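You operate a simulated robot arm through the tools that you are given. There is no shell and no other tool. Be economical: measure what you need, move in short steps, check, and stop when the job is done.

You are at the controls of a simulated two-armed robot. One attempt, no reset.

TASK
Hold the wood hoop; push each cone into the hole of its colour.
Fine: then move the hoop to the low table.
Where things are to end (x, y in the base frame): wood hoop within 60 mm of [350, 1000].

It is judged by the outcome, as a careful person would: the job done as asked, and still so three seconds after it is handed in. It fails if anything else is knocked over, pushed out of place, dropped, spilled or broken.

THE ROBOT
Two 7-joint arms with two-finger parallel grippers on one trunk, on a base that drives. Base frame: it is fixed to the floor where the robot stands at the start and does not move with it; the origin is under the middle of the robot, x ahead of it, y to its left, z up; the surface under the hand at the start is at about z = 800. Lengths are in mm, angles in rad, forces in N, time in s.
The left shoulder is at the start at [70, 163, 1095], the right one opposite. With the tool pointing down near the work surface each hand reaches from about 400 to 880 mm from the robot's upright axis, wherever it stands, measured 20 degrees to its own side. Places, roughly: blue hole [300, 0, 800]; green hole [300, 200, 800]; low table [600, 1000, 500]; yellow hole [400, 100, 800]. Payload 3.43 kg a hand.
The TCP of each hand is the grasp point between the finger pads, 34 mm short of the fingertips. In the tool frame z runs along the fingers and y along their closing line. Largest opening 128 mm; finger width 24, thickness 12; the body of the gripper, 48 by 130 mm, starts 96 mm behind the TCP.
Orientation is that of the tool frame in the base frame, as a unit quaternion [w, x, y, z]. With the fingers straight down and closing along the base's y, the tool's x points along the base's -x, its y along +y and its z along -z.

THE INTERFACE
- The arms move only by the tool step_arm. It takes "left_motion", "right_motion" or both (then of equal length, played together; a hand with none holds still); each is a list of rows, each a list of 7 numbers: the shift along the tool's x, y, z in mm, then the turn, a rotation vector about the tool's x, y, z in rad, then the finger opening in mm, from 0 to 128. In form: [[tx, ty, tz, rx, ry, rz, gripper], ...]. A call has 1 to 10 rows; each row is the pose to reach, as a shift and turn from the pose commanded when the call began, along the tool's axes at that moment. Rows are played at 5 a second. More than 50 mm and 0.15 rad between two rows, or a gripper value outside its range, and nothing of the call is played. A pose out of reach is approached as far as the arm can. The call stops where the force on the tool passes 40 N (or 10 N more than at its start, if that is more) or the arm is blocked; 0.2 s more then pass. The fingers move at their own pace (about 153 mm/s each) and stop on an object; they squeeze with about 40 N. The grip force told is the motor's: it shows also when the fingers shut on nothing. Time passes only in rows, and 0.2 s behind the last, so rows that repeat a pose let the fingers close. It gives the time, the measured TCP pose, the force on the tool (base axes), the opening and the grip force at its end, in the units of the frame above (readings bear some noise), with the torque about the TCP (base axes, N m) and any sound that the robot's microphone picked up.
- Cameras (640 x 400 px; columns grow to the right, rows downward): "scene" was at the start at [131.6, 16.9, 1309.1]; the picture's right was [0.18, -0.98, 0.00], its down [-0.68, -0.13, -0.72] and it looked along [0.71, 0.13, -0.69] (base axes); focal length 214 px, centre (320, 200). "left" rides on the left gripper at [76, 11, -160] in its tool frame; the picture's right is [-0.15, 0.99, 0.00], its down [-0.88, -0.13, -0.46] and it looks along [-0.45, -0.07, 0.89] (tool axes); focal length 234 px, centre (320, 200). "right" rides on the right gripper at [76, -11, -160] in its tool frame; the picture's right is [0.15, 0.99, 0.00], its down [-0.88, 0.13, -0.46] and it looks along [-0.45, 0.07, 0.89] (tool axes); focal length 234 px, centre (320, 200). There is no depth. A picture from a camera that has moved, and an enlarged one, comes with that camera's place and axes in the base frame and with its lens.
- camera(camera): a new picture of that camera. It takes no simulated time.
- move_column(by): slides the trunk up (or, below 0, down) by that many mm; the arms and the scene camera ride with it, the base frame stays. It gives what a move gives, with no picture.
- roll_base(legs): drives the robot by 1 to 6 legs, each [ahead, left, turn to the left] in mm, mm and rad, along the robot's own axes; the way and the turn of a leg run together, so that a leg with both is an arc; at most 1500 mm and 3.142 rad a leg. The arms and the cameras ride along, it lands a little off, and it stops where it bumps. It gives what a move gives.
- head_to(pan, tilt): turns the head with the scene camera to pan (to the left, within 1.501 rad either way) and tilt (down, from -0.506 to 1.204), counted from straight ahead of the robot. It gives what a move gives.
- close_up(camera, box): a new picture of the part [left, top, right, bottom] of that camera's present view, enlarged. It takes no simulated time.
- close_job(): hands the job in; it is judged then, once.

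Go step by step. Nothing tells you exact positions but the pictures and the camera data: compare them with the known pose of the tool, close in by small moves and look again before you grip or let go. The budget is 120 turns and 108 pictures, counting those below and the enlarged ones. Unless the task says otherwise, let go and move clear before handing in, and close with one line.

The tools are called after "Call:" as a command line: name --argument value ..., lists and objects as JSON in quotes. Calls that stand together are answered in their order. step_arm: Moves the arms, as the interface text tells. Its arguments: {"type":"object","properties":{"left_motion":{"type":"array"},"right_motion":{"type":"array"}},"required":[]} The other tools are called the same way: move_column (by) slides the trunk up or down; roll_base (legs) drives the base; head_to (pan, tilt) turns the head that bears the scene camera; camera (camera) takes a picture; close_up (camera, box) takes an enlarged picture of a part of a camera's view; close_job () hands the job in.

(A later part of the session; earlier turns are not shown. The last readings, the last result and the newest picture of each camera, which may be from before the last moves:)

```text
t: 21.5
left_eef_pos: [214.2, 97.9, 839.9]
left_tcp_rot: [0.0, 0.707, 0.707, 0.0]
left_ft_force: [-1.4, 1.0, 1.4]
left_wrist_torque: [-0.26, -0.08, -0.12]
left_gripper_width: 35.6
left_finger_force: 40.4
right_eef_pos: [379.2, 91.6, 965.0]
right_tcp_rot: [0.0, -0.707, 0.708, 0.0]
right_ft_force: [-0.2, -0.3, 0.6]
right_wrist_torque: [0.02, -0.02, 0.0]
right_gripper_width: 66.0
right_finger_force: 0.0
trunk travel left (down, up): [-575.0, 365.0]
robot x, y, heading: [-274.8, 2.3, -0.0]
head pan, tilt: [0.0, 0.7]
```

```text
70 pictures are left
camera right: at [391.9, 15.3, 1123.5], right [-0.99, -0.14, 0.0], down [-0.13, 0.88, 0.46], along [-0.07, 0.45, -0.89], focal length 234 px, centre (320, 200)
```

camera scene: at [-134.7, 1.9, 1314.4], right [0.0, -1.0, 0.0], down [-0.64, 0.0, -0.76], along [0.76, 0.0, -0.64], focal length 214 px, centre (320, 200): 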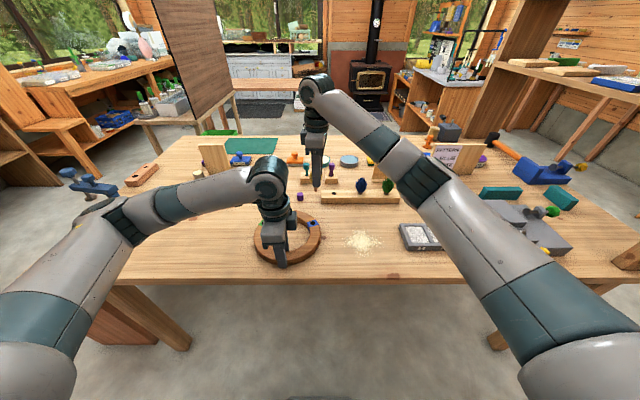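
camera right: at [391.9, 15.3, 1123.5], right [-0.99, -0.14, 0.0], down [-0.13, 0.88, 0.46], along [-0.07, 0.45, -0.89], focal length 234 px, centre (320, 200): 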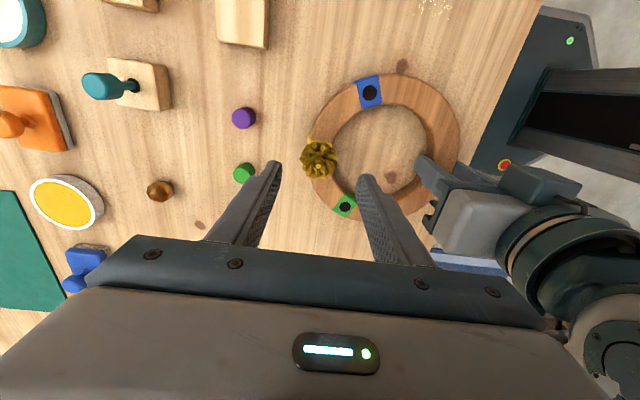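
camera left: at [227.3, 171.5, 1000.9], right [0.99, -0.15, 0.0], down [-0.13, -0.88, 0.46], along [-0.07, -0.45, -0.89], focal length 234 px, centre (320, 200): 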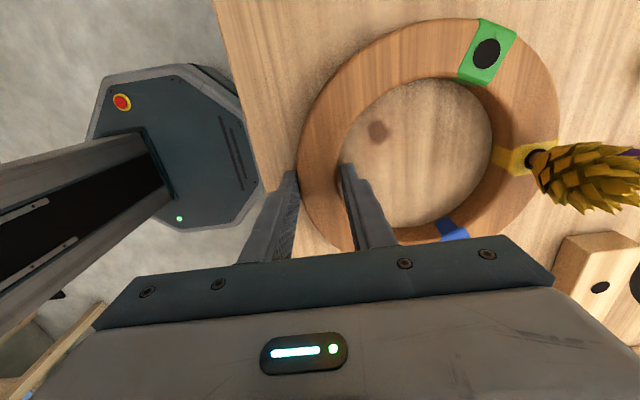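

The yellow cone stands upright in the yellow hole. I'll move the right hand above the blue cone at about (478, -148), keeping this orientation.

Call:
step_arm --right_motion '[[40, -16.4, 0, 0, 0, 0, 66], [80, -32.8, 0, 0, 0, 0, 66], [120, -49.2, 0, 0, 0, 0, 66], [160, -65.7, 0, 0, 0, 0, 66], [200, -82.1, 0, 0, 0, 0, 66], [240, -98.5, 0, 0, 0, 0, 66], [240, -98.5, 0, 0, 0, 0, 66]]'

Call:
close_up --camera "right" --box '[200, 80, 440, 230]'

Call:
close_up --camera "scene" --box '[230, 110, 430, 270]'

```text
t: 23.1
left_eef_pos: [213.4, 99.0, 840.3]
left_tcp_rot: [0.0, 0.706, 0.708, 0.0]
left_ft_force: [0.4, -0.5, 1.1]
left_wrist_torque: [0.22, 0.03, -0.03]
left_gripper_width: 35.5
left_finger_force: 40.1
right_eef_pos: [481.0, -148.0, 963.9]
right_tcp_rot: [0.001, -0.705, 0.709, 0.0]
right_ft_force: [0.6, 0.9, -1.3]
right_wrist_torque: [-0.01, 0.0, 0.0]
right_gripper_width: 66.1
right_finger_force: 0.1
trunk travel left (down, up): [-575.0, 365.0]
robot x, y, heading: [-270.4, 2.1, -0.003]
head pan, tilt: [0.0, 0.7]
```

```text
2.67 times, centred on (320, 155) of right
camera zoom: at [492.0, -225.5, 1122.7], right [-0.99, -0.14, 0.0], down [-0.13, 0.88, 0.46], along [-0.07, 0.45, -0.89], focal length 624 px, centre (320, 320)
```

zoom: 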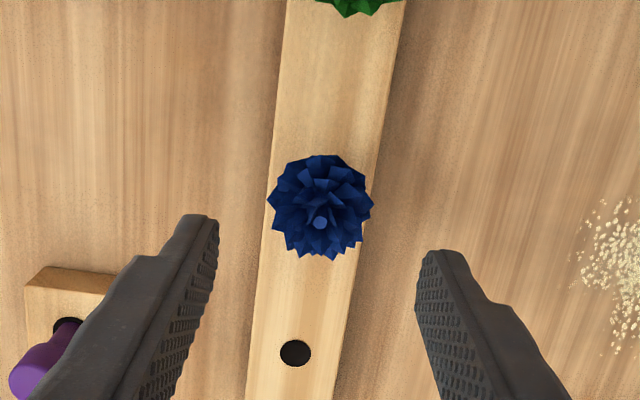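

```text
2.50 times, centred on (330, 190) of scene
camera zoom: at [-134.8, 2.1, 1314.4], right [0.0, -1.0, 0.0], down [-0.64, 0.0, -0.76], along [0.76, 0.0, -0.64], focal length 536 px, centre (295, 225)
```

zoom: 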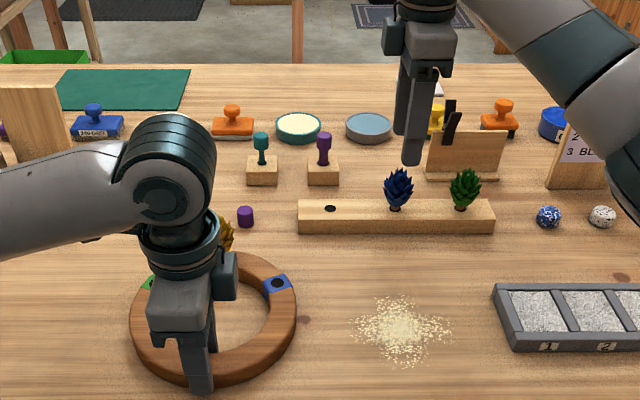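

The blue cone axis is about (481, -152). I'll shift y by -4, descend to the same grip height and close.

Call:
step_arm --right_motion '[[4, 0, 15, 0, 0, 0, 66], [4, 0, 35, 0, 0, 0, 66], [4, 0, 55, 0, 0, 0, 66], [4, 0, 75, 0, 0, 0, 66], [4, 0, 89, 0, 0, 0, 66], [4, 0, 89, 0, 0, 0, 45], [4, 0, 89, 0, 0, 0, 25], [4, 0, 89, 0, 0, 0, 10], [4, 0, 89, 0, 0, 0, 10]]'

Call:
close_up --camera "right" --box '[200, 80, 440, 230]'

```text
t: 25.1
left_eef_pos: [214.2, 98.6, 842.5]
left_tcp_rot: [0.0, 0.707, 0.707, 0.0]
left_ft_force: [-0.1, -0.6, 0.2]
left_wrist_torque: [0.03, 0.0, 0.02]
left_gripper_width: 35.5
left_finger_force: 39.7
right_eef_pos: [479.0, -151.1, 875.2]
right_tcp_rot: [0.0, -0.705, 0.709, 0.0]
right_ft_force: [0.7, -0.4, -1.0]
right_wrist_torque: [-0.01, -0.16, -0.07]
right_gripper_width: 36.0
right_finger_force: 40.0
trunk travel left (down, up): [-575.0, 365.0]
robot x, y, heading: [-269.5, 0.6, 0.001]
head pan, tilt: [0.0, 0.7]
```

```text
2.67 times, centred on (320, 155) of right
camera zoom: at [490.4, -228.7, 1033.7], right [-0.99, -0.14, 0.0], down [-0.13, 0.88, 0.46], along [-0.07, 0.45, -0.89], focal length 624 px, centre (320, 320)
```

zoom: 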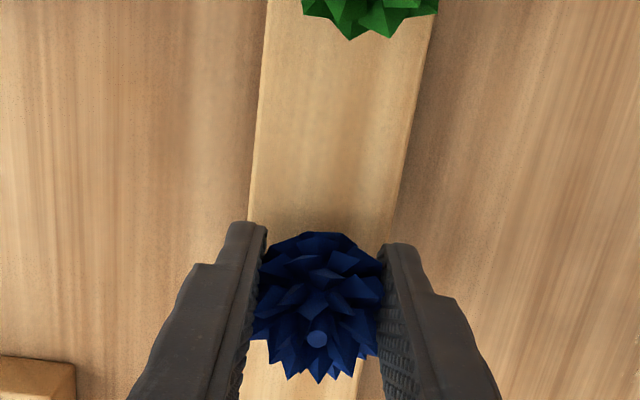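

The blue cone is held the same way as the yellow was. I'll lift it out and carry it over the blue hole, aiming the TCP at about (334, 15).

Call:
step_arm --right_motion '[[0, 0, -6, 0, 0, 0, 10], [0, 0, -25, 0, 0, 0, 10], [0, 0, -70, 0, 0, 0, 10], [-33, 29, -70, 0, 0, 0, 10], [-66, 58, -70, 0, 0, 0, 10], [-99, 87, -70, 0, 0, 0, 10], [-132, 116, -60, 0, 0, 0, 10], [-166, 145, -50, 0, 0, 0, 10], [-166, 145, -35, 0, 0, 0, 10]]'

Call:
close_up --camera "right" --box '[230, 80, 410, 210]'

Call:
close_up --camera "scene" --box '[240, 160, 380, 260]'

```text
t: 27.1
left_eef_pos: [214.9, 97.3, 839.9]
left_tcp_rot: [0.001, 0.708, 0.707, 0.0]
left_ft_force: [0.7, -0.8, 0.6]
left_wrist_torque: [-0.15, -0.03, 0.0]
left_gripper_width: 35.8
left_finger_force: 39.8
right_eef_pos: [333.5, 13.6, 909.3]
right_tcp_rot: [0.0, -0.706, 0.709, 0.0]
right_ft_force: [-0.2, 0.5, -1.0]
right_wrist_torque: [0.02, 0.01, -0.01]
right_gripper_width: 36.2
right_finger_force: 40.7
trunk travel left (down, up): [-575.0, 365.0]
robot x, y, heading: [-270.2, -0.3, -0.003]
head pan, tilt: [0.0, 0.7]
```

```text
3.08 times, centred on (320, 145) of right
camera zoom: at [345.1, -62.4, 1066.5], right [-0.99, -0.14, 0.0], down [-0.13, 0.88, 0.46], along [-0.07, 0.45, -0.89], focal length 720 px, centre (320, 369)
```

zoom: 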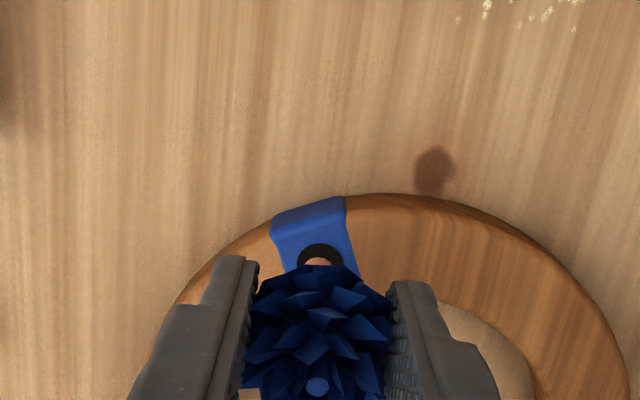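

```text
4.00 times, centred on (310, 210) of scene
camera zoom: at [-134.3, 1.0, 1314.4], right [0.0, -1.0, 0.0], down [-0.64, 0.0, -0.76], along [0.76, 0.0, -0.64], focal length 858 px, centre (360, 160)
```

zoom: 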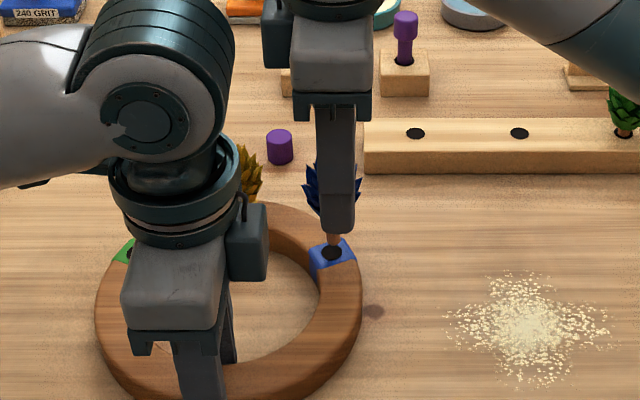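

The peg is aligned over the blue hole in both views. I'll lower into it gently.

Call:
step_arm --right_motion '[[-0.5, 0, 4, 0, 0, 0, 10], [-0.5, 0, 8, 0, 0, 0, 10], [-0.5, 0, 12, 0, 0, 0, 10], [-0.5, 0, 16, 0, 0, 0, 10], [-0.5, 0, 19, 0, 0, 0, 10]]'

Call:
close_up --camera "scene" --box '[240, 160, 380, 260]'

```text
t: 28.3
left_eef_pos: [214.3, 98.5, 839.9]
left_tcp_rot: [0.001, 0.707, 0.707, -0.001]
left_ft_force: [8.8, -6.1, -7.3]
left_wrist_torque: [0.62, 0.48, -0.05]
left_gripper_width: 35.4
left_finger_force: 40.3
right_eef_pos: [334.7, 16.1, 893.0]
right_tcp_rot: [0.002, -0.707, 0.707, 0.001]
right_ft_force: [-5.8, 5.6, 18.0]
right_wrist_torque: [0.46, 0.51, 0.03]
right_gripper_width: 36.0
right_finger_force: 39.8
trunk travel left (down, up): [-575.0, 365.0]
robot x, y, heading: [-270.5, 0.9, -0.001]
head pan, tilt: [0.0, 0.7]
```

```text
4.00 times, centred on (310, 210) of scene
camera zoom: at [-135.4, 1.8, 1314.7], right [0.0, -1.0, 0.0], down [-0.64, 0.0, -0.77], along [0.77, 0.0, -0.64], focal length 858 px, centre (360, 160)
```

zoom: 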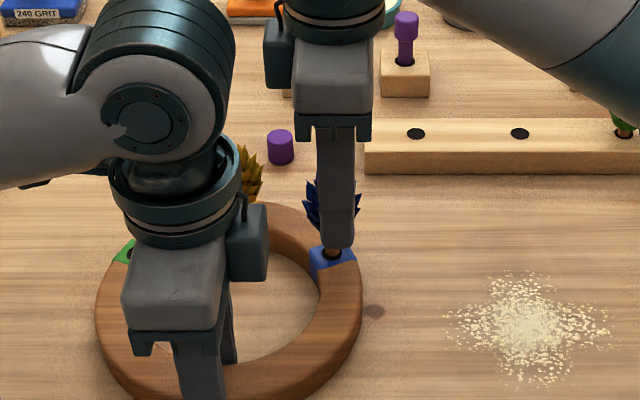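

The peg has entered but is rubbing (18 N up, -6 in x, +6 in y). I'll ease in the direction of the reaction, then look.

Call:
step_arm --right_motion '[[-0.7, 0.8, -3, 0, 0, 0, 10], [-1.3, 1.5, -3, 0, 0, 0, 10], [-1.3, 1.5, 1, 0, 0, 0, 10], [-1.3, 1.5, 3, 0, 0, 0, 10]]'

Call:
close_up --camera "right" --box '[260, 90, 380, 190]'

```text
t: 29.3
left_eef_pos: [215.1, 98.7, 840.2]
left_tcp_rot: [0.0, 0.708, 0.707, -0.001]
left_ft_force: [-0.4, -0.2, 0.0]
left_wrist_torque: [-0.26, -0.02, -0.14]
left_gripper_width: 35.5
left_finger_force: 39.8
right_eef_pos: [332.2, 16.4, 887.2]
right_tcp_rot: [0.0, -0.706, 0.709, 0.0]
right_ft_force: [0.7, 0.8, 0.0]
right_wrist_torque: [0.03, 0.01, 0.0]
right_gripper_width: 36.0
right_finger_force: 40.1
trunk travel left (down, up): [-575.0, 365.0]
robot x, y, heading: [-268.1, 2.7, -0.002]
head pan, tilt: [0.0, 0.7]
```

```text
4.00 times, centred on (320, 140) of right
camera zoom: at [344.0, -61.5, 1046.7], right [-0.99, -0.14, 0.0], down [-0.13, 0.88, 0.46], along [-0.07, 0.45, -0.89], focal length 937 px, centre (320, 440)
```

zoom: 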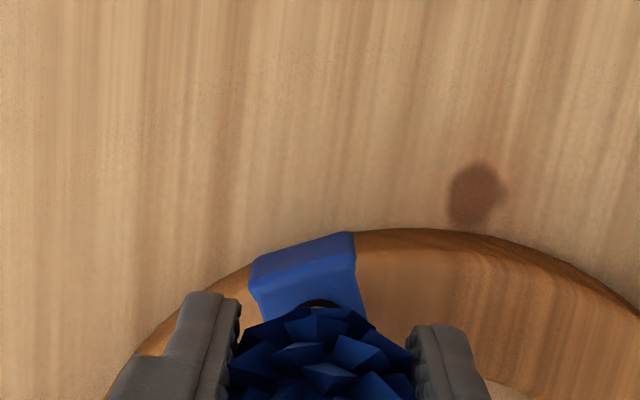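

The forces are now zero with the peg in the hole, so I'll push down until it bottoms.

Call:
step_arm --right_motion '[[0, 0, 4, 0, 0, 0, 10], [0, 0, 8, 0, 0, 0, 10], [0, 0, 11, 0, 0, 0, 10], [0, 0, 14, 0, 0, 0, 10], [0, 0, 16, 0, 0, 0, 10]]'

Call:
close_up --camera "scene" --box '[240, 160, 380, 260]'

```text
t: 30.5
left_eef_pos: [215.3, 98.2, 840.3]
left_tcp_rot: [0.0, 0.706, 0.708, 0.0]
left_ft_force: [7.5, -3.0, -6.7]
left_wrist_torque: [0.2, 0.52, 0.2]
left_gripper_width: 35.5
left_finger_force: 40.2
right_eef_pos: [331.6, 14.8, 874.4]
right_tcp_rot: [0.002, -0.707, 0.707, 0.0]
right_ft_force: [-4.2, -1.0, 20.8]
right_wrist_torque: [0.1, 0.52, 0.04]
right_gripper_width: 35.9
right_finger_force: 40.2
trunk travel left (down, up): [-575.0, 365.0]
robot x, y, heading: [-266.2, 1.5, 0.006]
head pan, tilt: [0.0, 0.7]
```

```text
4.00 times, centred on (310, 210) of scene
camera zoom: at [-135.6, 1.4, 1314.7], right [0.0, -1.0, 0.0], down [-0.64, 0.0, -0.77], along [0.77, 0.0, -0.64], focal length 858 px, centre (360, 160)
```

zoom: 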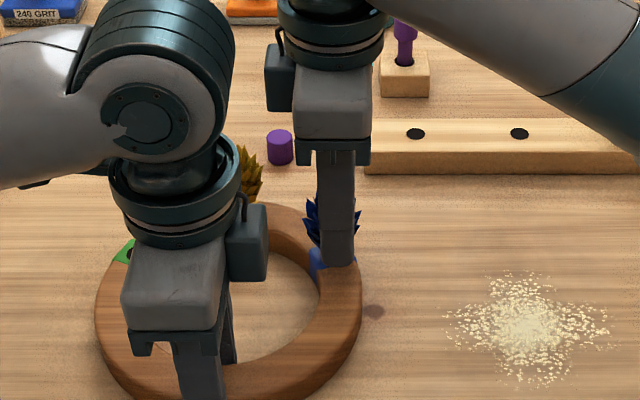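

It is bottoming at about 874 with 21 N. I'll press slightly more, as with the yellow.

Call:
step_arm --right_motion '[[0, 0, 2, 0, 0, 0, 10], [0, 0, 4, 0, 0, 0, 10], [0, 0, 5, 0, 0, 0, 10]]'

Call:
close_up --camera "scene" --box '[240, 160, 380, 260]'

```text
t: 31.3
left_eef_pos: [213.1, 98.2, 840.5]
left_tcp_rot: [0.0, 0.707, 0.707, 0.0]
left_ft_force: [10.2, -5.5, -8.9]
left_wrist_torque: [0.66, 0.16, 0.11]
left_gripper_width: 35.6
left_finger_force: 40.2
right_eef_pos: [332.9, 16.1, 867.5]
right_tcp_rot: [0.001, -0.706, 0.709, -0.001]
right_ft_force: [0.6, 1.8, 35.4]
right_wrist_torque: [0.3, -0.36, 0.03]
right_gripper_width: 36.2
right_finger_force: 39.4
trunk travel left (down, up): [-575.0, 365.0]
robot x, y, heading: [-269.0, 1.3, -0.005]
head pan, tilt: [0.0, 0.7]
```

```text
4.00 times, centred on (310, 210) of scene
camera zoom: at [-136.3, 1.3, 1314.7], right [0.0, -1.0, 0.0], down [-0.64, 0.0, -0.77], along [0.77, 0.0, -0.64], focal length 858 px, centre (360, 160)
```

zoom: 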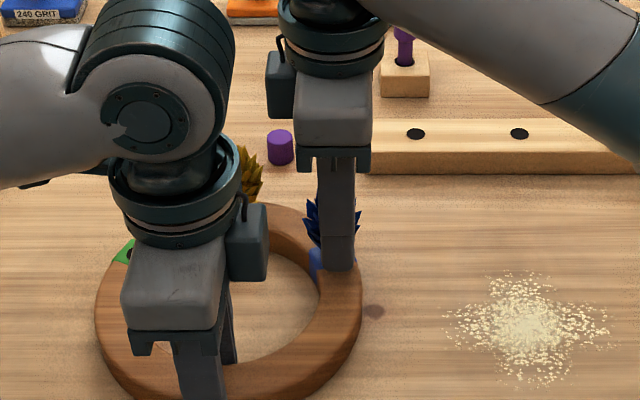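

Firmly seated. I'll release and rise clear, then move above the green cone at about (480, -246).

Call:
step_arm --right_motion '[[0, 0, 0, 0, 0, 0, 50], [0, 0, 0, 0, 0, 0, 66], [0, 0, -30, 0, 0, 0, 66], [0, 0, -65, 0, 0, 0, 66], [0, 0, -98, 0, 0, 0, 66]]'

Call:
step_arm --right_motion '[[37.5, -21, 0, 0, 0, 0, 66], [75, -42, 0, 0, 0, 0, 66], [112, -63, 0, 0, 0, 0, 66], [150, -84, 0, 0, 0, 0, 66], [187, -105, 0, 0, 0, 0, 66], [225, -126, 0, 0, 0, 0, 66], [262, -147, 0, 0, 0, 0, 66], [262, -147, 0, 0, 0, 0, 66]]'

Call:
close_up --camera "right" --box '[200, 80, 440, 230]'

Call:
camera --camera "scene"

```text
t: 32.5
left_eef_pos: [215.2, 98.0, 840.4]
left_tcp_rot: [0.001, 0.707, 0.707, 0.0]
left_ft_force: [-1.4, 0.4, 3.5]
left_wrist_torque: [-0.45, 0.02, -0.11]
left_gripper_width: 35.5
left_finger_force: 40.0
right_eef_pos: [331.9, 15.7, 965.7]
right_tcp_rot: [0.0, -0.705, 0.709, 0.0]
right_ft_force: [-1.5, 0.2, 0.1]
right_wrist_torque: [-0.01, 0.02, 0.0]
right_gripper_width: 66.0
right_finger_force: 0.0
trunk travel left (down, up): [-575.0, 365.0]
robot x, y, heading: [-269.8, -1.1, -0.001]
head pan, tilt: [0.0, 0.7]
```

```text
t: 34.3
left_eef_pos: [214.9, 98.4, 840.7]
left_tcp_rot: [0.001, 0.708, 0.707, 0.0]
left_ft_force: [1.2, 0.8, 1.6]
left_wrist_torque: [-0.3, -0.09, 0.04]
left_gripper_width: 35.5
left_finger_force: 40.0
right_eef_pos: [481.8, -246.8, 966.0]
right_tcp_rot: [0.001, -0.705, 0.709, 0.0]
right_ft_force: [-0.4, -0.7, -0.2]
right_wrist_torque: [0.0, -0.04, 0.0]
right_gripper_width: 65.9
right_finger_force: 0.1
trunk travel left (down, up): [-575.0, 365.0]
robot x, y, heading: [-272.4, 1.3, -0.004]
head pan, tilt: [0.0, 0.7]
```

```text
2.67 times, centred on (320, 155) of right
camera zoom: at [492.8, -323.5, 1124.2], right [-0.99, -0.14, 0.0], down [-0.13, 0.88, 0.46], along [-0.07, 0.45, -0.89], focal length 624 px, centre (320, 320)
```

zoom: 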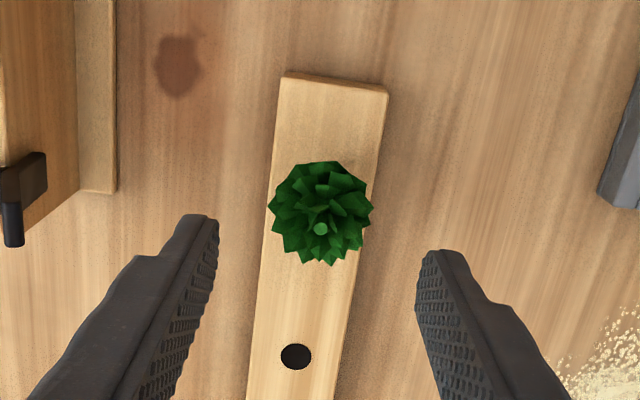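

```text
59 pictures are left
camera scene: at [-134.7, 1.9, 1314.4], right [0.0, -1.0, 0.0], down [-0.64, 0.0, -0.76], along [0.76, 0.0, -0.64], focal length 214 px, centre (320, 200)
```

scene: 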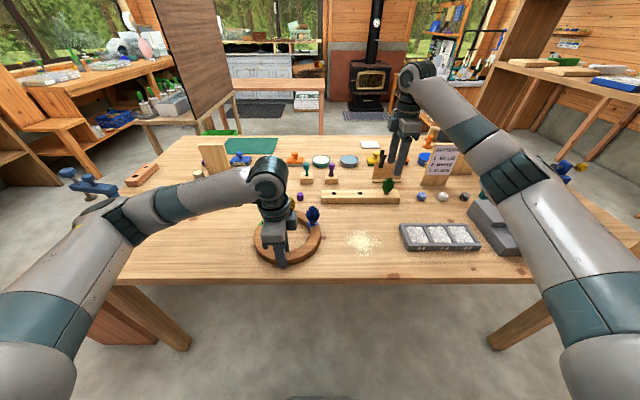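

The green cone lies just 1.5 mm off the hand axis in y. I'll descend and grip it.

Call:
step_arm --right_motion '[[1.5, 0, 15, 0, 0, 0, 66], [1.5, 0, 35, 0, 0, 0, 66], [1.5, 0, 55, 0, 0, 0, 66], [1.5, 0, 75, 0, 0, 0, 66], [1.5, 0, 90, 0, 0, 0, 66], [1.5, 0, 90, 0, 0, 0, 45], [1.5, 0, 90, 0, 0, 0, 25], [1.5, 0, 90, 0, 0, 0, 10], [1.5, 0, 90, 0, 0, 0, 10]]'

Call:
close_up --camera "right" --box '[200, 80, 440, 230]'

```text
t: 36.3
left_eef_pos: [214.7, 97.3, 840.0]
left_tcp_rot: [-0.001, 0.708, 0.707, 0.001]
left_ft_force: [0.0, 0.7, -0.2]
left_wrist_torque: [0.1, 0.02, 0.09]
left_gripper_width: 35.8
left_finger_force: 40.0
right_eef_pos: [480.1, -248.3, 875.1]
right_tcp_rot: [0.0, -0.706, 0.708, 0.0]
right_ft_force: [0.6, -0.7, -1.0]
right_wrist_torque: [-0.03, 0.0, 0.02]
right_gripper_width: 35.7
right_finger_force: 40.3
trunk travel left (down, up): [-575.0, 365.0]
robot x, y, heading: [-267.2, 1.1, -0.005]
head pan, tilt: [0.0, 0.7]
```

```text
2.67 times, centred on (320, 155) of right
camera zoom: at [491.0, -324.9, 1033.2], right [-0.99, -0.14, 0.0], down [-0.13, 0.88, 0.46], along [-0.07, 0.45, -0.89], focal length 624 px, centre (320, 320)
```

zoom: 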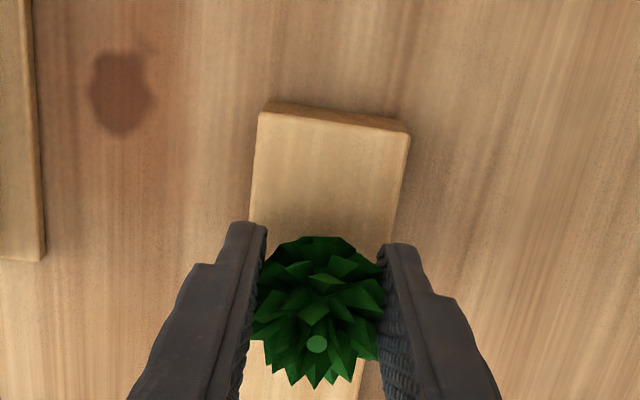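

The green cone is held, still in the rack. Its hole is on the far left, where my right forearm would crowd the left wrist. I'll use the left hand to rotate the hoop about its own centre by about 48° clockwise so the green hole comes to the front.

Call:
step_arm --left_motion '[[5.9, 0.5, -1, 0, 0, 0.07, 20], [11.5, 1.3, -1, 0, 0, 0.14, 20], [22.8, 4.3, -1, 0, 0, 0.28, 20], [33.5, 8.7, -1, 0, 0, 0.42, 20], [43.5, 14.6, -1, 0, 0, 0.56, 20], [52.5, 21.9, -1, 0, 0, 0.7, 20], [60.5, 30.3, -1, 0, 0, 0.84, 20], [60.5, 30.3, 0, 0, 0, 0.84, 20]]'

Call:
camera --camera "left"

Call:
close_up --camera "scene" --box '[220, 130, 430, 270]'

```text
t: 38.1
left_eef_pos: [245.3, 160.0, 840.2]
left_tcp_rot: [0.0, 0.934, 0.356, 0.0]
left_ft_force: [0.4, 1.2, 2.4]
left_wrist_torque: [0.16, 0.37, -0.11]
left_gripper_width: 35.6
left_finger_force: 40.2
right_eef_pos: [480.2, -247.8, 874.7]
right_tcp_rot: [-0.001, -0.706, 0.708, -0.001]
right_ft_force: [-0.1, 0.5, 0.1]
right_wrist_torque: [0.0, 0.02, -0.02]
right_gripper_width: 36.0
right_finger_force: 39.6
trunk travel left (down, up): [-575.0, 365.0]
robot x, y, heading: [-268.7, -1.3, 0.001]
head pan, tilt: [0.0, 0.7]
```

```text
57 pictures are left
camera left: at [310.0, 199.1, 1000.9], right [0.55, -0.84, 0.0], down [-0.74, -0.49, 0.46], along [-0.38, -0.25, -0.89], focal length 234 px, centre (320, 200)
```

left: 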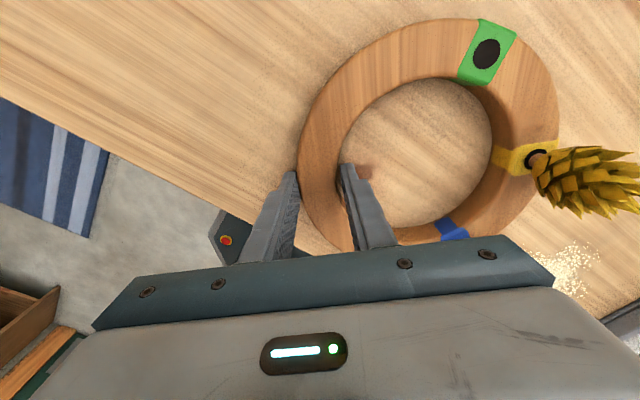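

```text
2.86 times, centred on (325, 200) of scene
camera zoom: at [-134.8, 1.8, 1314.5], right [0.0, -1.0, 0.0], down [-0.64, 0.0, -0.76], along [0.76, 0.0, -0.64], focal length 613 px, centre (306, 200)
```

zoom: 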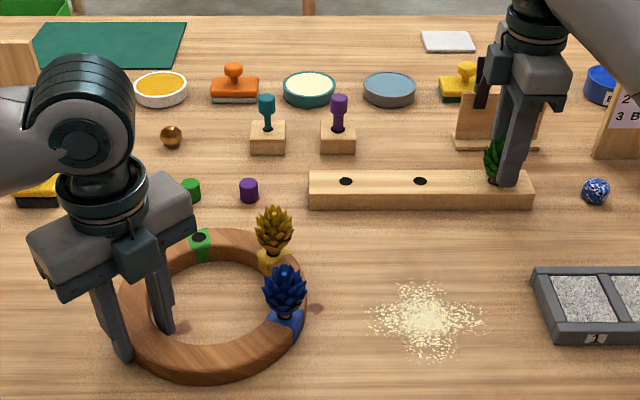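

The hoop turned cleanly and remains firm in the hand; the green hole should now be near (378, 118). I'll lift the green cone and turn the right hand partly back, so that its body stays clear of the left gripper, on the way over.

Call:
step_arm --right_motion '[[0, 0, -6, 0, 0, 0, 10], [0, 0, -25, 0, 0, 0, 10], [0, 0, -70, 0, 0, 0, 10], [-32, 6, -70, 0, 0, 0.147, 10], [-65, 12, -70, 0, 0, 0.294, 10], [-97, 18, -70, 0, 0, 0.441, 10], [-130, 24, -70, 0, 0, 0.588, 10], [-163, 30, -70, 0, 0, 0.735, 10], [-195, 35, -70, 0, 0, 0.882, 10], [-228, 40, -70, 0, 0, 1.029, 10]]'

Call:
camera --camera "scene"

```text
t: 40.3
left_eef_pos: [245.2, 159.3, 839.8]
left_tcp_rot: [0.001, 0.934, 0.357, 0.001]
left_ft_force: [-1.7, -0.2, 7.8]
left_wrist_torque: [0.02, 0.59, -0.08]
left_gripper_width: 35.4
left_finger_force: 40.4
right_eef_pos: [439.3, -18.5, 945.3]
right_tcp_rot: [0.0, -0.265, 0.964, 0.0]
right_ft_force: [1.1, 0.5, -0.6]
right_wrist_torque: [-0.05, 0.0, 0.0]
right_gripper_width: 36.0
right_finger_force: 40.4
trunk travel left (down, up): [-575.0, 365.0]
robot x, y, heading: [-268.7, 1.2, 0.0]
head pan, tilt: [0.0, 0.7]
```

```text
55 pictures are left
camera scene: at [-135.6, 2.3, 1314.5], right [0.0, -1.0, 0.0], down [-0.64, 0.0, -0.77], along [0.77, 0.0, -0.64], focal length 214 px, centre (320, 200)
```

scene: 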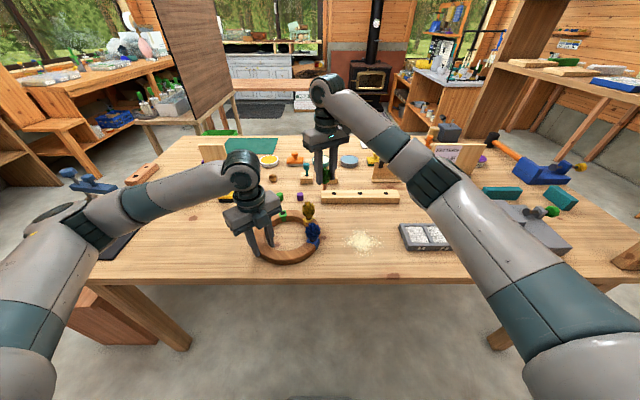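

Path looks clear. I'll continue around the yellow cone to hover over the green hole, finishing the turn.

Call:
step_arm --right_motion '[[-13.4, 28.5, 0, 0, 0, 0.08, 10], [-26.9, 56.9, 0, 0, 0, 0.16, 10], [-40.3, 85.4, 0, 0, 0, 0.236, 10], [-31.6, 107.4, 0, 0, 0, 0.236, 10], [-23, 129.4, 0, 0, 0, 0.236, 10], [-14.3, 151.3, 0, 0, 0, 0.236, 10], [-14.3, 151.3, 20, 0, 0, 0.236, 10], [-14.3, 151.3, 20, 0, 0, 0.236, 10]]'

Call:
close_up --camera "right" --box '[220, 80, 420, 230]'

Call:
close_up --camera "left" --box '[400, 0, 640, 150]'

Call:
close_up --camera "scene" --box '[220, 130, 380, 270]'

```text
t: 42.1
left_eef_pos: [244.3, 159.5, 840.0]
left_tcp_rot: [0.0, 0.934, 0.358, 0.0]
left_ft_force: [0.5, -0.1, 9.5]
left_wrist_torque: [0.09, -0.06, -0.04]
left_gripper_width: 35.7
left_finger_force: 40.1
right_eef_pos: [374.8, 116.5, 923.4]
right_tcp_rot: [0.001, -0.15, 0.989, 0.0]
right_ft_force: [-0.6, -0.6, -0.7]
right_wrist_torque: [0.01, 0.0, -0.01]
right_gripper_width: 36.1
right_finger_force: 40.0
trunk travel left (down, up): [-575.0, 365.0]
robot x, y, heading: [-272.1, -0.7, -0.002]
head pan, tilt: [0.0, 0.7]
```

```text
2.67 times, centred on (320, 155) of right
camera zoom: at [305.9, 83.0, 1082.2], right [-0.43, 0.9, 0.0], down [0.8, 0.39, 0.46], along [0.41, 0.2, -0.89], focal length 624 px, centre (320, 320)
```

zoom: 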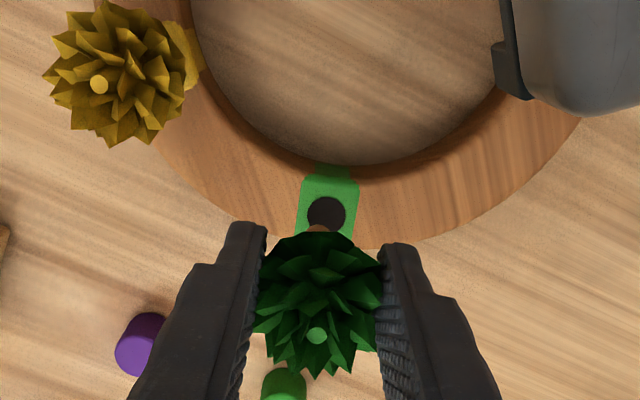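

```text
2.67 times, centred on (520, 75) of left
camera zoom: at [309.3, 198.9, 1000.8], right [0.55, -0.83, 0.0], down [-0.74, -0.49, 0.46], along [-0.38, -0.25, -0.89], focal length 624 px, centre (-213, 533)
```

zoom: 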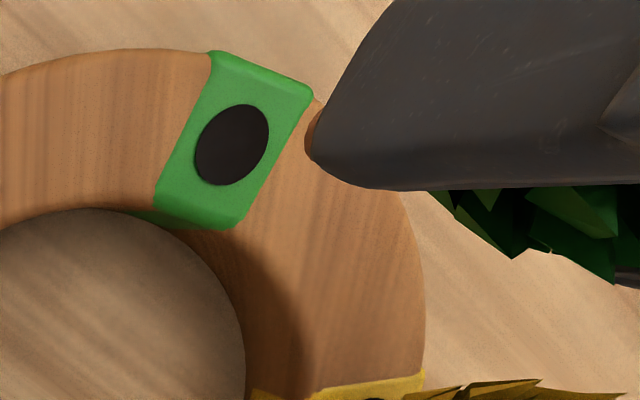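

```text
2.86 times, centred on (300, 200) of scene
camera zoom: at [-135.5, 1.6, 1314.5], right [0.0, -1.0, 0.0], down [-0.64, 0.0, -0.77], along [0.77, 0.0, -0.64], focal length 613 px, centre (377, 200)
```

zoom: 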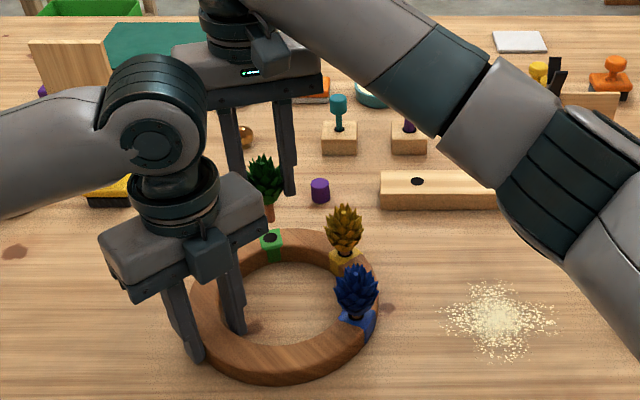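

By comparison with the yellow case, I need about +1.2 (tool x) and +1.5 (tool y). I'll apply that and lower to just above the hole for a check.

Call:
step_arm --right_motion '[[1.2, 1.5, 5, 0, 0, 0, 10], [1.2, 1.5, 16, 0, 0, 0, 10], [1.2, 1.5, 16, 0, 0, 0, 10]]'

Call:
close_up --camera "right" --box '[260, 90, 380, 190]'

Call:
close_up --camera "scene" --box '[250, 160, 330, 230]'

```text
t: 42.9
left_eef_pos: [243.5, 160.2, 840.0]
left_tcp_rot: [-0.001, 0.934, 0.357, -0.001]
left_ft_force: [1.7, -0.5, 9.2]
left_wrist_torque: [0.06, 0.09, 0.0]
left_gripper_width: 35.6
left_finger_force: 39.9
right_eef_pos: [371.9, 117.8, 909.4]
right_tcp_rot: [0.0, -0.15, 0.989, 0.0]
right_ft_force: [0.2, 0.1, -0.7]
right_wrist_torque: [-0.01, 0.01, -0.01]
right_gripper_width: 35.9
right_finger_force: 40.6
trunk travel left (down, up): [-575.0, 365.0]
robot x, y, heading: [-272.2, -1.2, -0.005]
head pan, tilt: [0.0, 0.7]
```

```text
4.00 times, centred on (320, 140) of right
camera zoom: at [303.9, 84.1, 1067.6], right [-0.43, 0.9, 0.0], down [0.8, 0.39, 0.46], along [0.41, 0.2, -0.89], focal length 937 px, centre (320, 440)
```

zoom: 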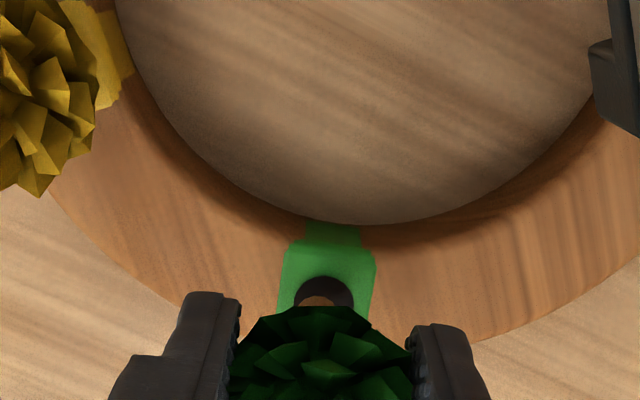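

```text
5.71 times, centred on (290, 195) of scene
camera zoom: at [-135.5, 1.7, 1314.5], right [0.0, -1.0, 0.0], down [-0.64, 0.0, -0.77], along [0.77, 0.0, -0.64], focal length 1226 px, centre (491, 229)
```

zoom: 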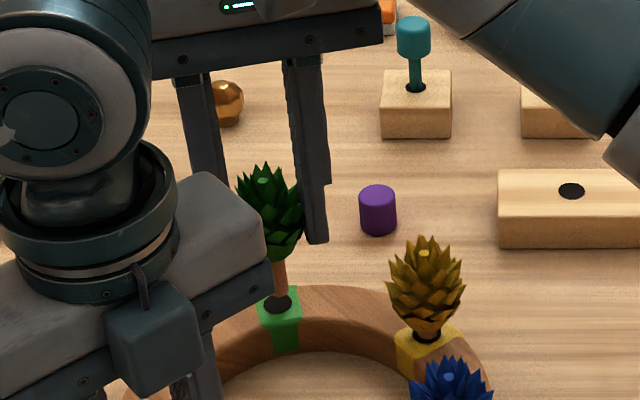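

Nearly aligned; I'll nudge 1.5 mm in tool y and lower gently, watching the forces.

Call:
step_arm --right_motion '[[-0.3, 1.5, 4, 0, 0, 0, 10], [-0.3, 1.5, 8, 0, 0, 0, 10], [-0.3, 1.5, 12, 0, 0, 0, 10], [-0.3, 1.5, 16, 0, 0, 0, 10], [-0.3, 1.5, 19, 0, 0, 0, 10]]'

Call:
close_up --camera "scene" --box '[250, 160, 330, 230]'

```text
t: 44.1
left_eef_pos: [244.3, 159.3, 839.2]
left_tcp_rot: [0.001, 0.934, 0.358, 0.0]
left_ft_force: [-0.4, 1.6, 9.9]
left_wrist_torque: [0.16, 0.09, 0.0]
left_gripper_width: 35.5
left_finger_force: 40.3
right_eef_pos: [372.6, 119.4, 891.2]
right_tcp_rot: [0.0, -0.15, 0.989, 0.0]
right_ft_force: [0.2, -1.1, 0.2]
right_wrist_torque: [0.01, -0.02, -0.02]
right_gripper_width: 35.7
right_finger_force: 39.7
trunk travel left (down, up): [-575.0, 365.0]
robot x, y, heading: [-274.0, 1.0, 0.004]
head pan, tilt: [0.0, 0.7]
```

```text
5.71 times, centred on (290, 195) of scene
camera zoom: at [-135.5, 1.7, 1314.5], right [0.0, -1.0, 0.0], down [-0.64, 0.0, -0.77], along [0.77, 0.0, -0.64], focal length 1226 px, centre (491, 229)
```

zoom: 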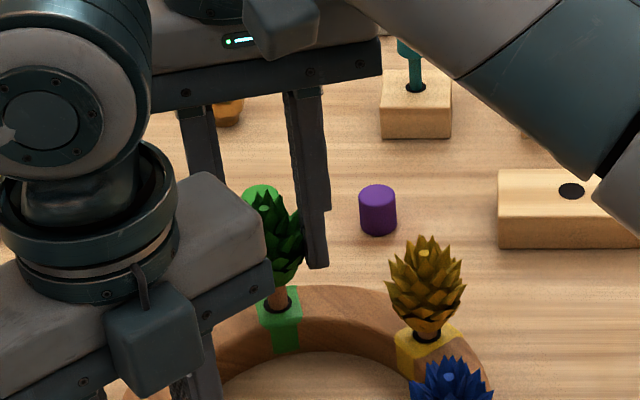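

The peg entered with essentially no force. I'll push it home.

Call:
step_arm --right_motion '[[0, 0, 4, 0, 0, 0, 10], [0, 0, 8, 0, 0, 0, 10], [0, 0, 12, 0, 0, 0, 10], [0, 0, 15, 0, 0, 0, 10], [0, 0, 18, 0, 0, 0, 10], [0, 0, 21, 0, 0, 0, 10], [0, 0, 23, 0, 0, 0, 10]]'

Call:
close_up --camera "scene" --box '[250, 160, 330, 230]'

```text
t: 45.7
left_eef_pos: [243.0, 158.6, 839.9]
left_tcp_rot: [0.0, 0.934, 0.357, 0.001]
left_ft_force: [12.5, -0.8, -7.9]
left_wrist_torque: [0.29, 0.38, 0.18]
left_gripper_width: 35.4
left_finger_force: 39.8
right_eef_pos: [372.5, 119.9, 869.1]
right_tcp_rot: [0.001, -0.151, 0.988, 0.001]
right_ft_force: [-0.4, 0.1, 36.9]
right_wrist_torque: [-0.29, -0.33, -0.03]
right_gripper_width: 36.3
right_finger_force: 40.2
trunk travel left (down, up): [-575.0, 365.0]
robot x, y, heading: [-268.9, 3.1, -0.003]
head pan, tilt: [0.0, 0.7]
```

```text
5.71 times, centred on (290, 195) of scene
camera zoom: at [-136.5, 1.3, 1314.6], right [0.0, -1.0, 0.0], down [-0.64, 0.0, -0.77], along [0.77, 0.0, -0.64], focal length 1226 px, centre (491, 229)
```

zoom: 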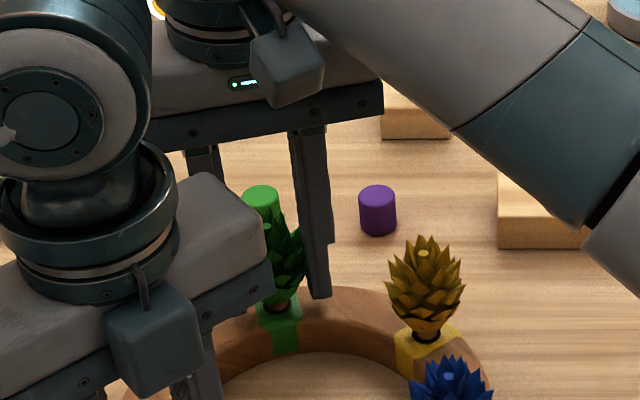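

The green cone is seated with 37 N. I'll release, rise clear and withdraw the right hand, then inspect all three.

Call:
step_arm --right_motion '[[0, 0, 0, 0, 0, 0, 50], [0, 0, 0, 0, 0, 0, 64], [0, 0, -30, 0, 0, 0, 64], [0, 0, -65, 0, 0, 0, 64], [0, 0, -105, 0, 0, 0, 64], [-30, -25, -120, 0, 0, 0, 64], [-20, -70, -130, 0, 0, 0, 64], [0, -115, -140, 0, 0, 0, 64], [20, -160, -150, 0, 0, 0, 64], [30, -205, -150, 0, 0, 0, 64]]'

Call:
close_up --camera "scene" --box '[220, 160, 360, 270]'

Call:
close_up --camera "left" --box '[280, 0, 640, 260]'

```text
refused: row 8 steps farther than a row can; nothing moved
```

```text
3.64 times, centred on (290, 215) of scene
camera zoom: at [-136.5, 1.3, 1314.6], right [0.0, -1.0, 0.0], down [-0.64, 0.0, -0.77], along [0.77, 0.0, -0.64], focal length 780 px, centre (429, 146)
```

zoom: 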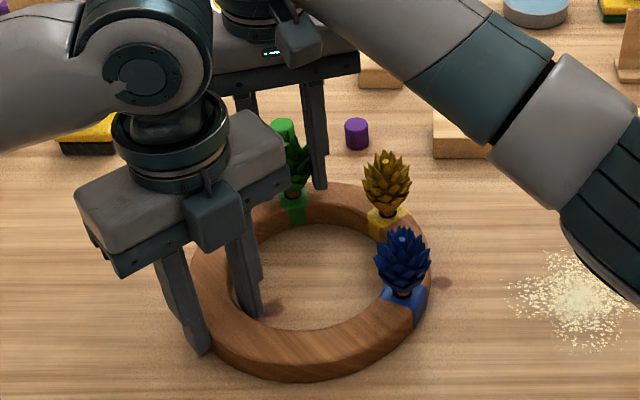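

```text
1.54 times, centred on (460, 130) of left
camera zoom: at [308.6, 198.6, 1001.1], right [0.55, -0.83, 0.0], down [-0.74, -0.49, 0.45], along [-0.38, -0.25, -0.89], focal length 360 px, centre (105, 308)
```

zoom: 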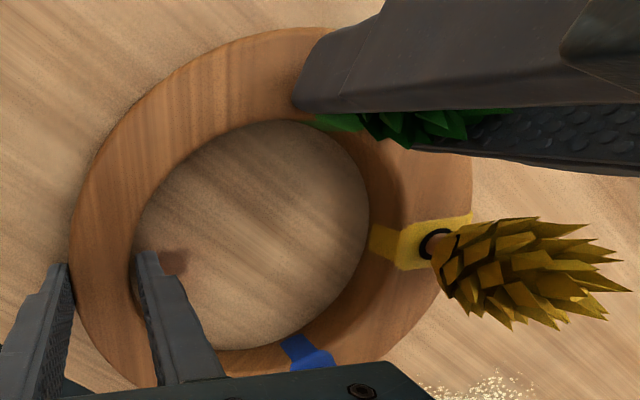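

One row's step was too long, so nothing moved. I'll repeat it with shorter rows.

Call:
step_arm --right_motion '[[0, 0, 0, 0, 0, 0, 50], [0, 0, 0, 0, 0, 0, 64], [0, 0, -30, 0, 0, 0, 64], [0, 0, -65, 0, 0, 0, 64], [0, 0, -105, 0, 0, 0, 64], [-10, -25, -125, 0, 0, 0, 64], [-10, -65, -135, 0, 0, 0, 64], [-5, -105, -145, 0, 0, 0, 64], [5, -145, -150, 0, 0, 0, 64], [15, -188, -150, 0, 0, 0, 64]]'

Call:
close_up --camera "scene" --box '[220, 160, 360, 270]'

Call:
close_up --camera "left" --box '[280, 0, 640, 260]'

```text
t: 47.9
left_eef_pos: [244.7, 157.8, 838.9]
left_tcp_rot: [0.0, 0.934, 0.358, 0.0]
left_ft_force: [-1.4, -2.2, 5.5]
left_wrist_torque: [0.32, 0.06, 0.05]
left_gripper_width: 35.8
left_finger_force: 40.3
right_eef_pos: [413.8, -65.9, 1016.7]
right_tcp_rot: [0.0, -0.151, 0.989, 0.001]
right_ft_force: [-1.4, 0.3, -0.2]
right_wrist_torque: [0.0, 0.01, -0.01]
right_gripper_width: 64.0
right_finger_force: 0.0
trunk travel left (down, up): [-575.0, 365.0]
robot x, y, heading: [-271.8, -1.9, -0.003]
head pan, tilt: [0.0, 0.7]
```

```text
3.64 times, centred on (290, 215) of scene
camera zoom: at [-135.1, 0.5, 1314.4], right [0.0, -1.0, 0.0], down [-0.64, 0.0, -0.76], along [0.76, 0.0, -0.64], focal length 780 px, centre (429, 146)
```

zoom: 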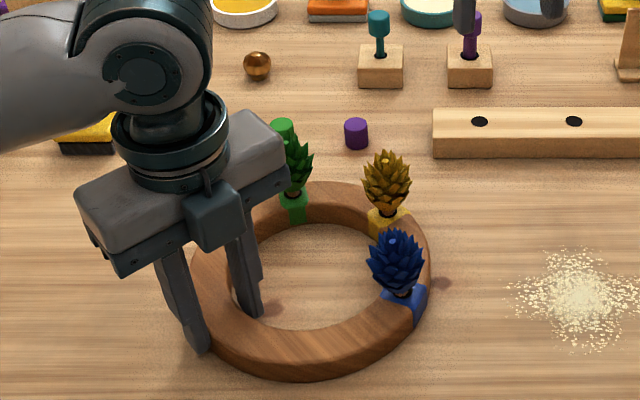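

```text
1.54 times, centred on (460, 130) of left
camera zoom: at [309.6, 198.2, 1000.7], right [0.55, -0.83, 0.0], down [-0.74, -0.49, 0.46], along [-0.38, -0.25, -0.89], focal length 360 px, centre (105, 308)
```

zoom: 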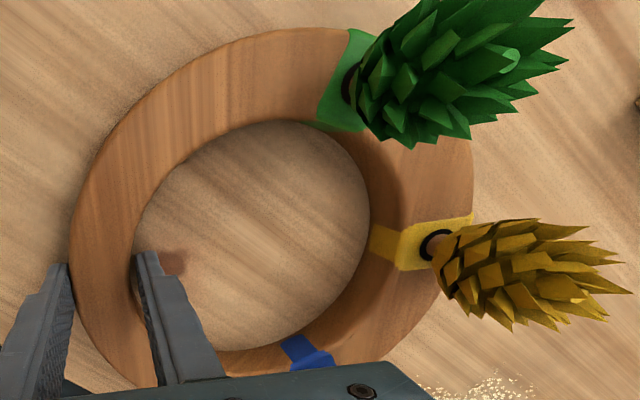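

All three cones stand in their matching holes. Now the move: first a small lift with the trunk, to check that the hoop stays level in the left grip.

Call:
move_column --by 40

Call:
close_up --camera "scene" --box '[200, 150, 360, 270]'

Call:
camera --camera "left"

```text
t: 48.7
left_eef_pos: [244.6, 159.6, 879.0]
left_tcp_rot: [0.0, 0.934, 0.358, -0.001]
left_ft_force: [-1.2, -0.2, -2.8]
left_wrist_torque: [0.19, 0.17, -0.01]
left_gripper_width: 35.6
left_finger_force: 39.6
right_eef_pos: [415.3, -64.8, 1053.5]
right_tcp_rot: [0.0, -0.151, 0.989, 0.0]
right_ft_force: [0.2, 0.2, -1.5]
right_wrist_torque: [-0.02, 0.0, 0.0]
right_gripper_width: 63.8
right_finger_force: 0.0
trunk travel left (down, up): [-615.0, 325.0]
robot x, y, heading: [-269.8, -0.5, -0.005]
head pan, tilt: [0.0, 0.7]
```

```text
3.33 times, centred on (280, 210) of scene
camera zoom: at [-133.7, 1.8, 1354.2], right [0.0, -1.0, 0.0], down [-0.65, 0.0, -0.76], along [0.76, 0.0, -0.65], focal length 715 px, centre (453, 167)
```

zoom: 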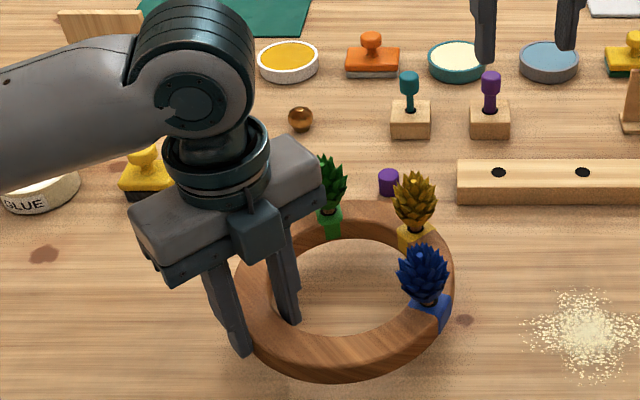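

```text
42 pictures are left
camera left: at [310.6, 198.9, 1039.6], right [0.55, -0.83, 0.0], down [-0.74, -0.49, 0.46], along [-0.38, -0.25, -0.89], focal length 234 px, centre (320, 200)
```

left: 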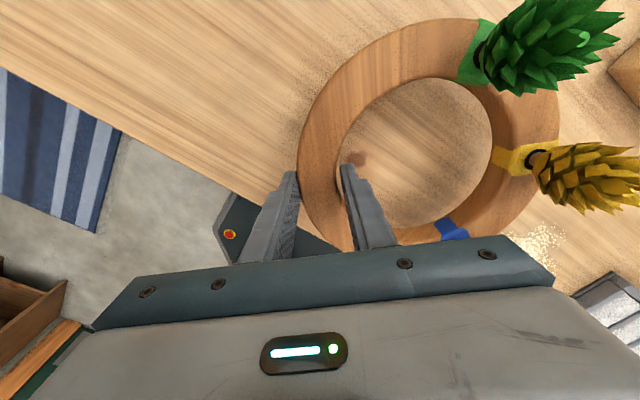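

The hoop hangs level and weighs only about 3 N. I'll raise the trunk further to clear everything on the bench, then look toward the low table.

Call:
move_column --by 170

Call:
head_to --pan 0.75 --tilt 0.75

Call:
camera --camera "scene"

```text
t: 50.7
left_eef_pos: [243.5, 160.0, 1049.9]
left_tcp_rot: [0.0, 0.934, 0.357, 0.0]
left_ft_force: [-0.6, -0.3, -2.9]
left_wrist_torque: [0.23, 0.19, 0.01]
left_gripper_width: 35.5
left_finger_force: 39.5
right_eef_pos: [415.3, -65.4, 1225.8]
right_tcp_rot: [0.001, -0.151, 0.989, 0.0]
right_ft_force: [0.6, 0.4, 0.3]
right_wrist_torque: [0.0, -0.02, -0.02]
right_gripper_width: 64.0
right_finger_force: 0.1
trunk travel left (down, up): [-785.0, 155.0]
robot x, y, heading: [-265.1, -2.3, -0.001]
head pan, tilt: [0.0, 0.7]
```

```text
t: 51.8
left_eef_pos: [243.7, 159.5, 1049.9]
left_tcp_rot: [0.0, 0.934, 0.358, 0.0]
left_ft_force: [0.2, 0.4, -3.7]
left_wrist_torque: [0.19, 0.17, -0.02]
left_gripper_width: 35.5
left_finger_force: 40.3
right_eef_pos: [416.0, -65.0, 1225.9]
right_tcp_rot: [0.0, -0.151, 0.989, 0.0]
right_ft_force: [0.2, -0.1, 1.1]
right_wrist_torque: [0.0, -0.02, 0.04]
right_gripper_width: 64.1
right_finger_force: 0.1
trunk travel left (down, up): [-785.0, 155.0]
robot x, y, heading: [-272.8, -3.4, -0.002]
head pan, tilt: [0.75, 0.75]
```

```text
41 pictures are left
camera scene: at [-158.5, 58.3, 1520.1], right [0.68, -0.73, 0.0], down [-0.5, -0.46, -0.73], along [0.54, 0.5, -0.68], focal length 214 px, centre (320, 200)
```

scene: 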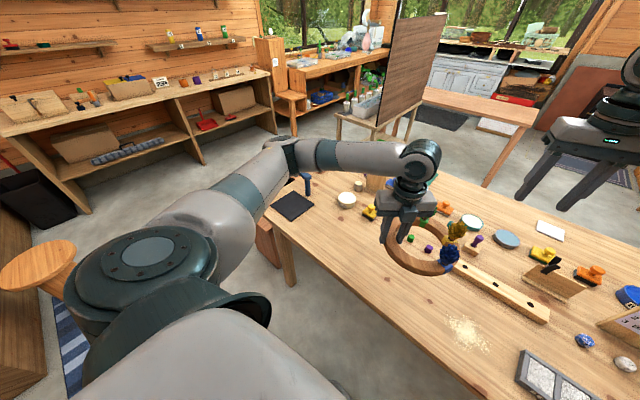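

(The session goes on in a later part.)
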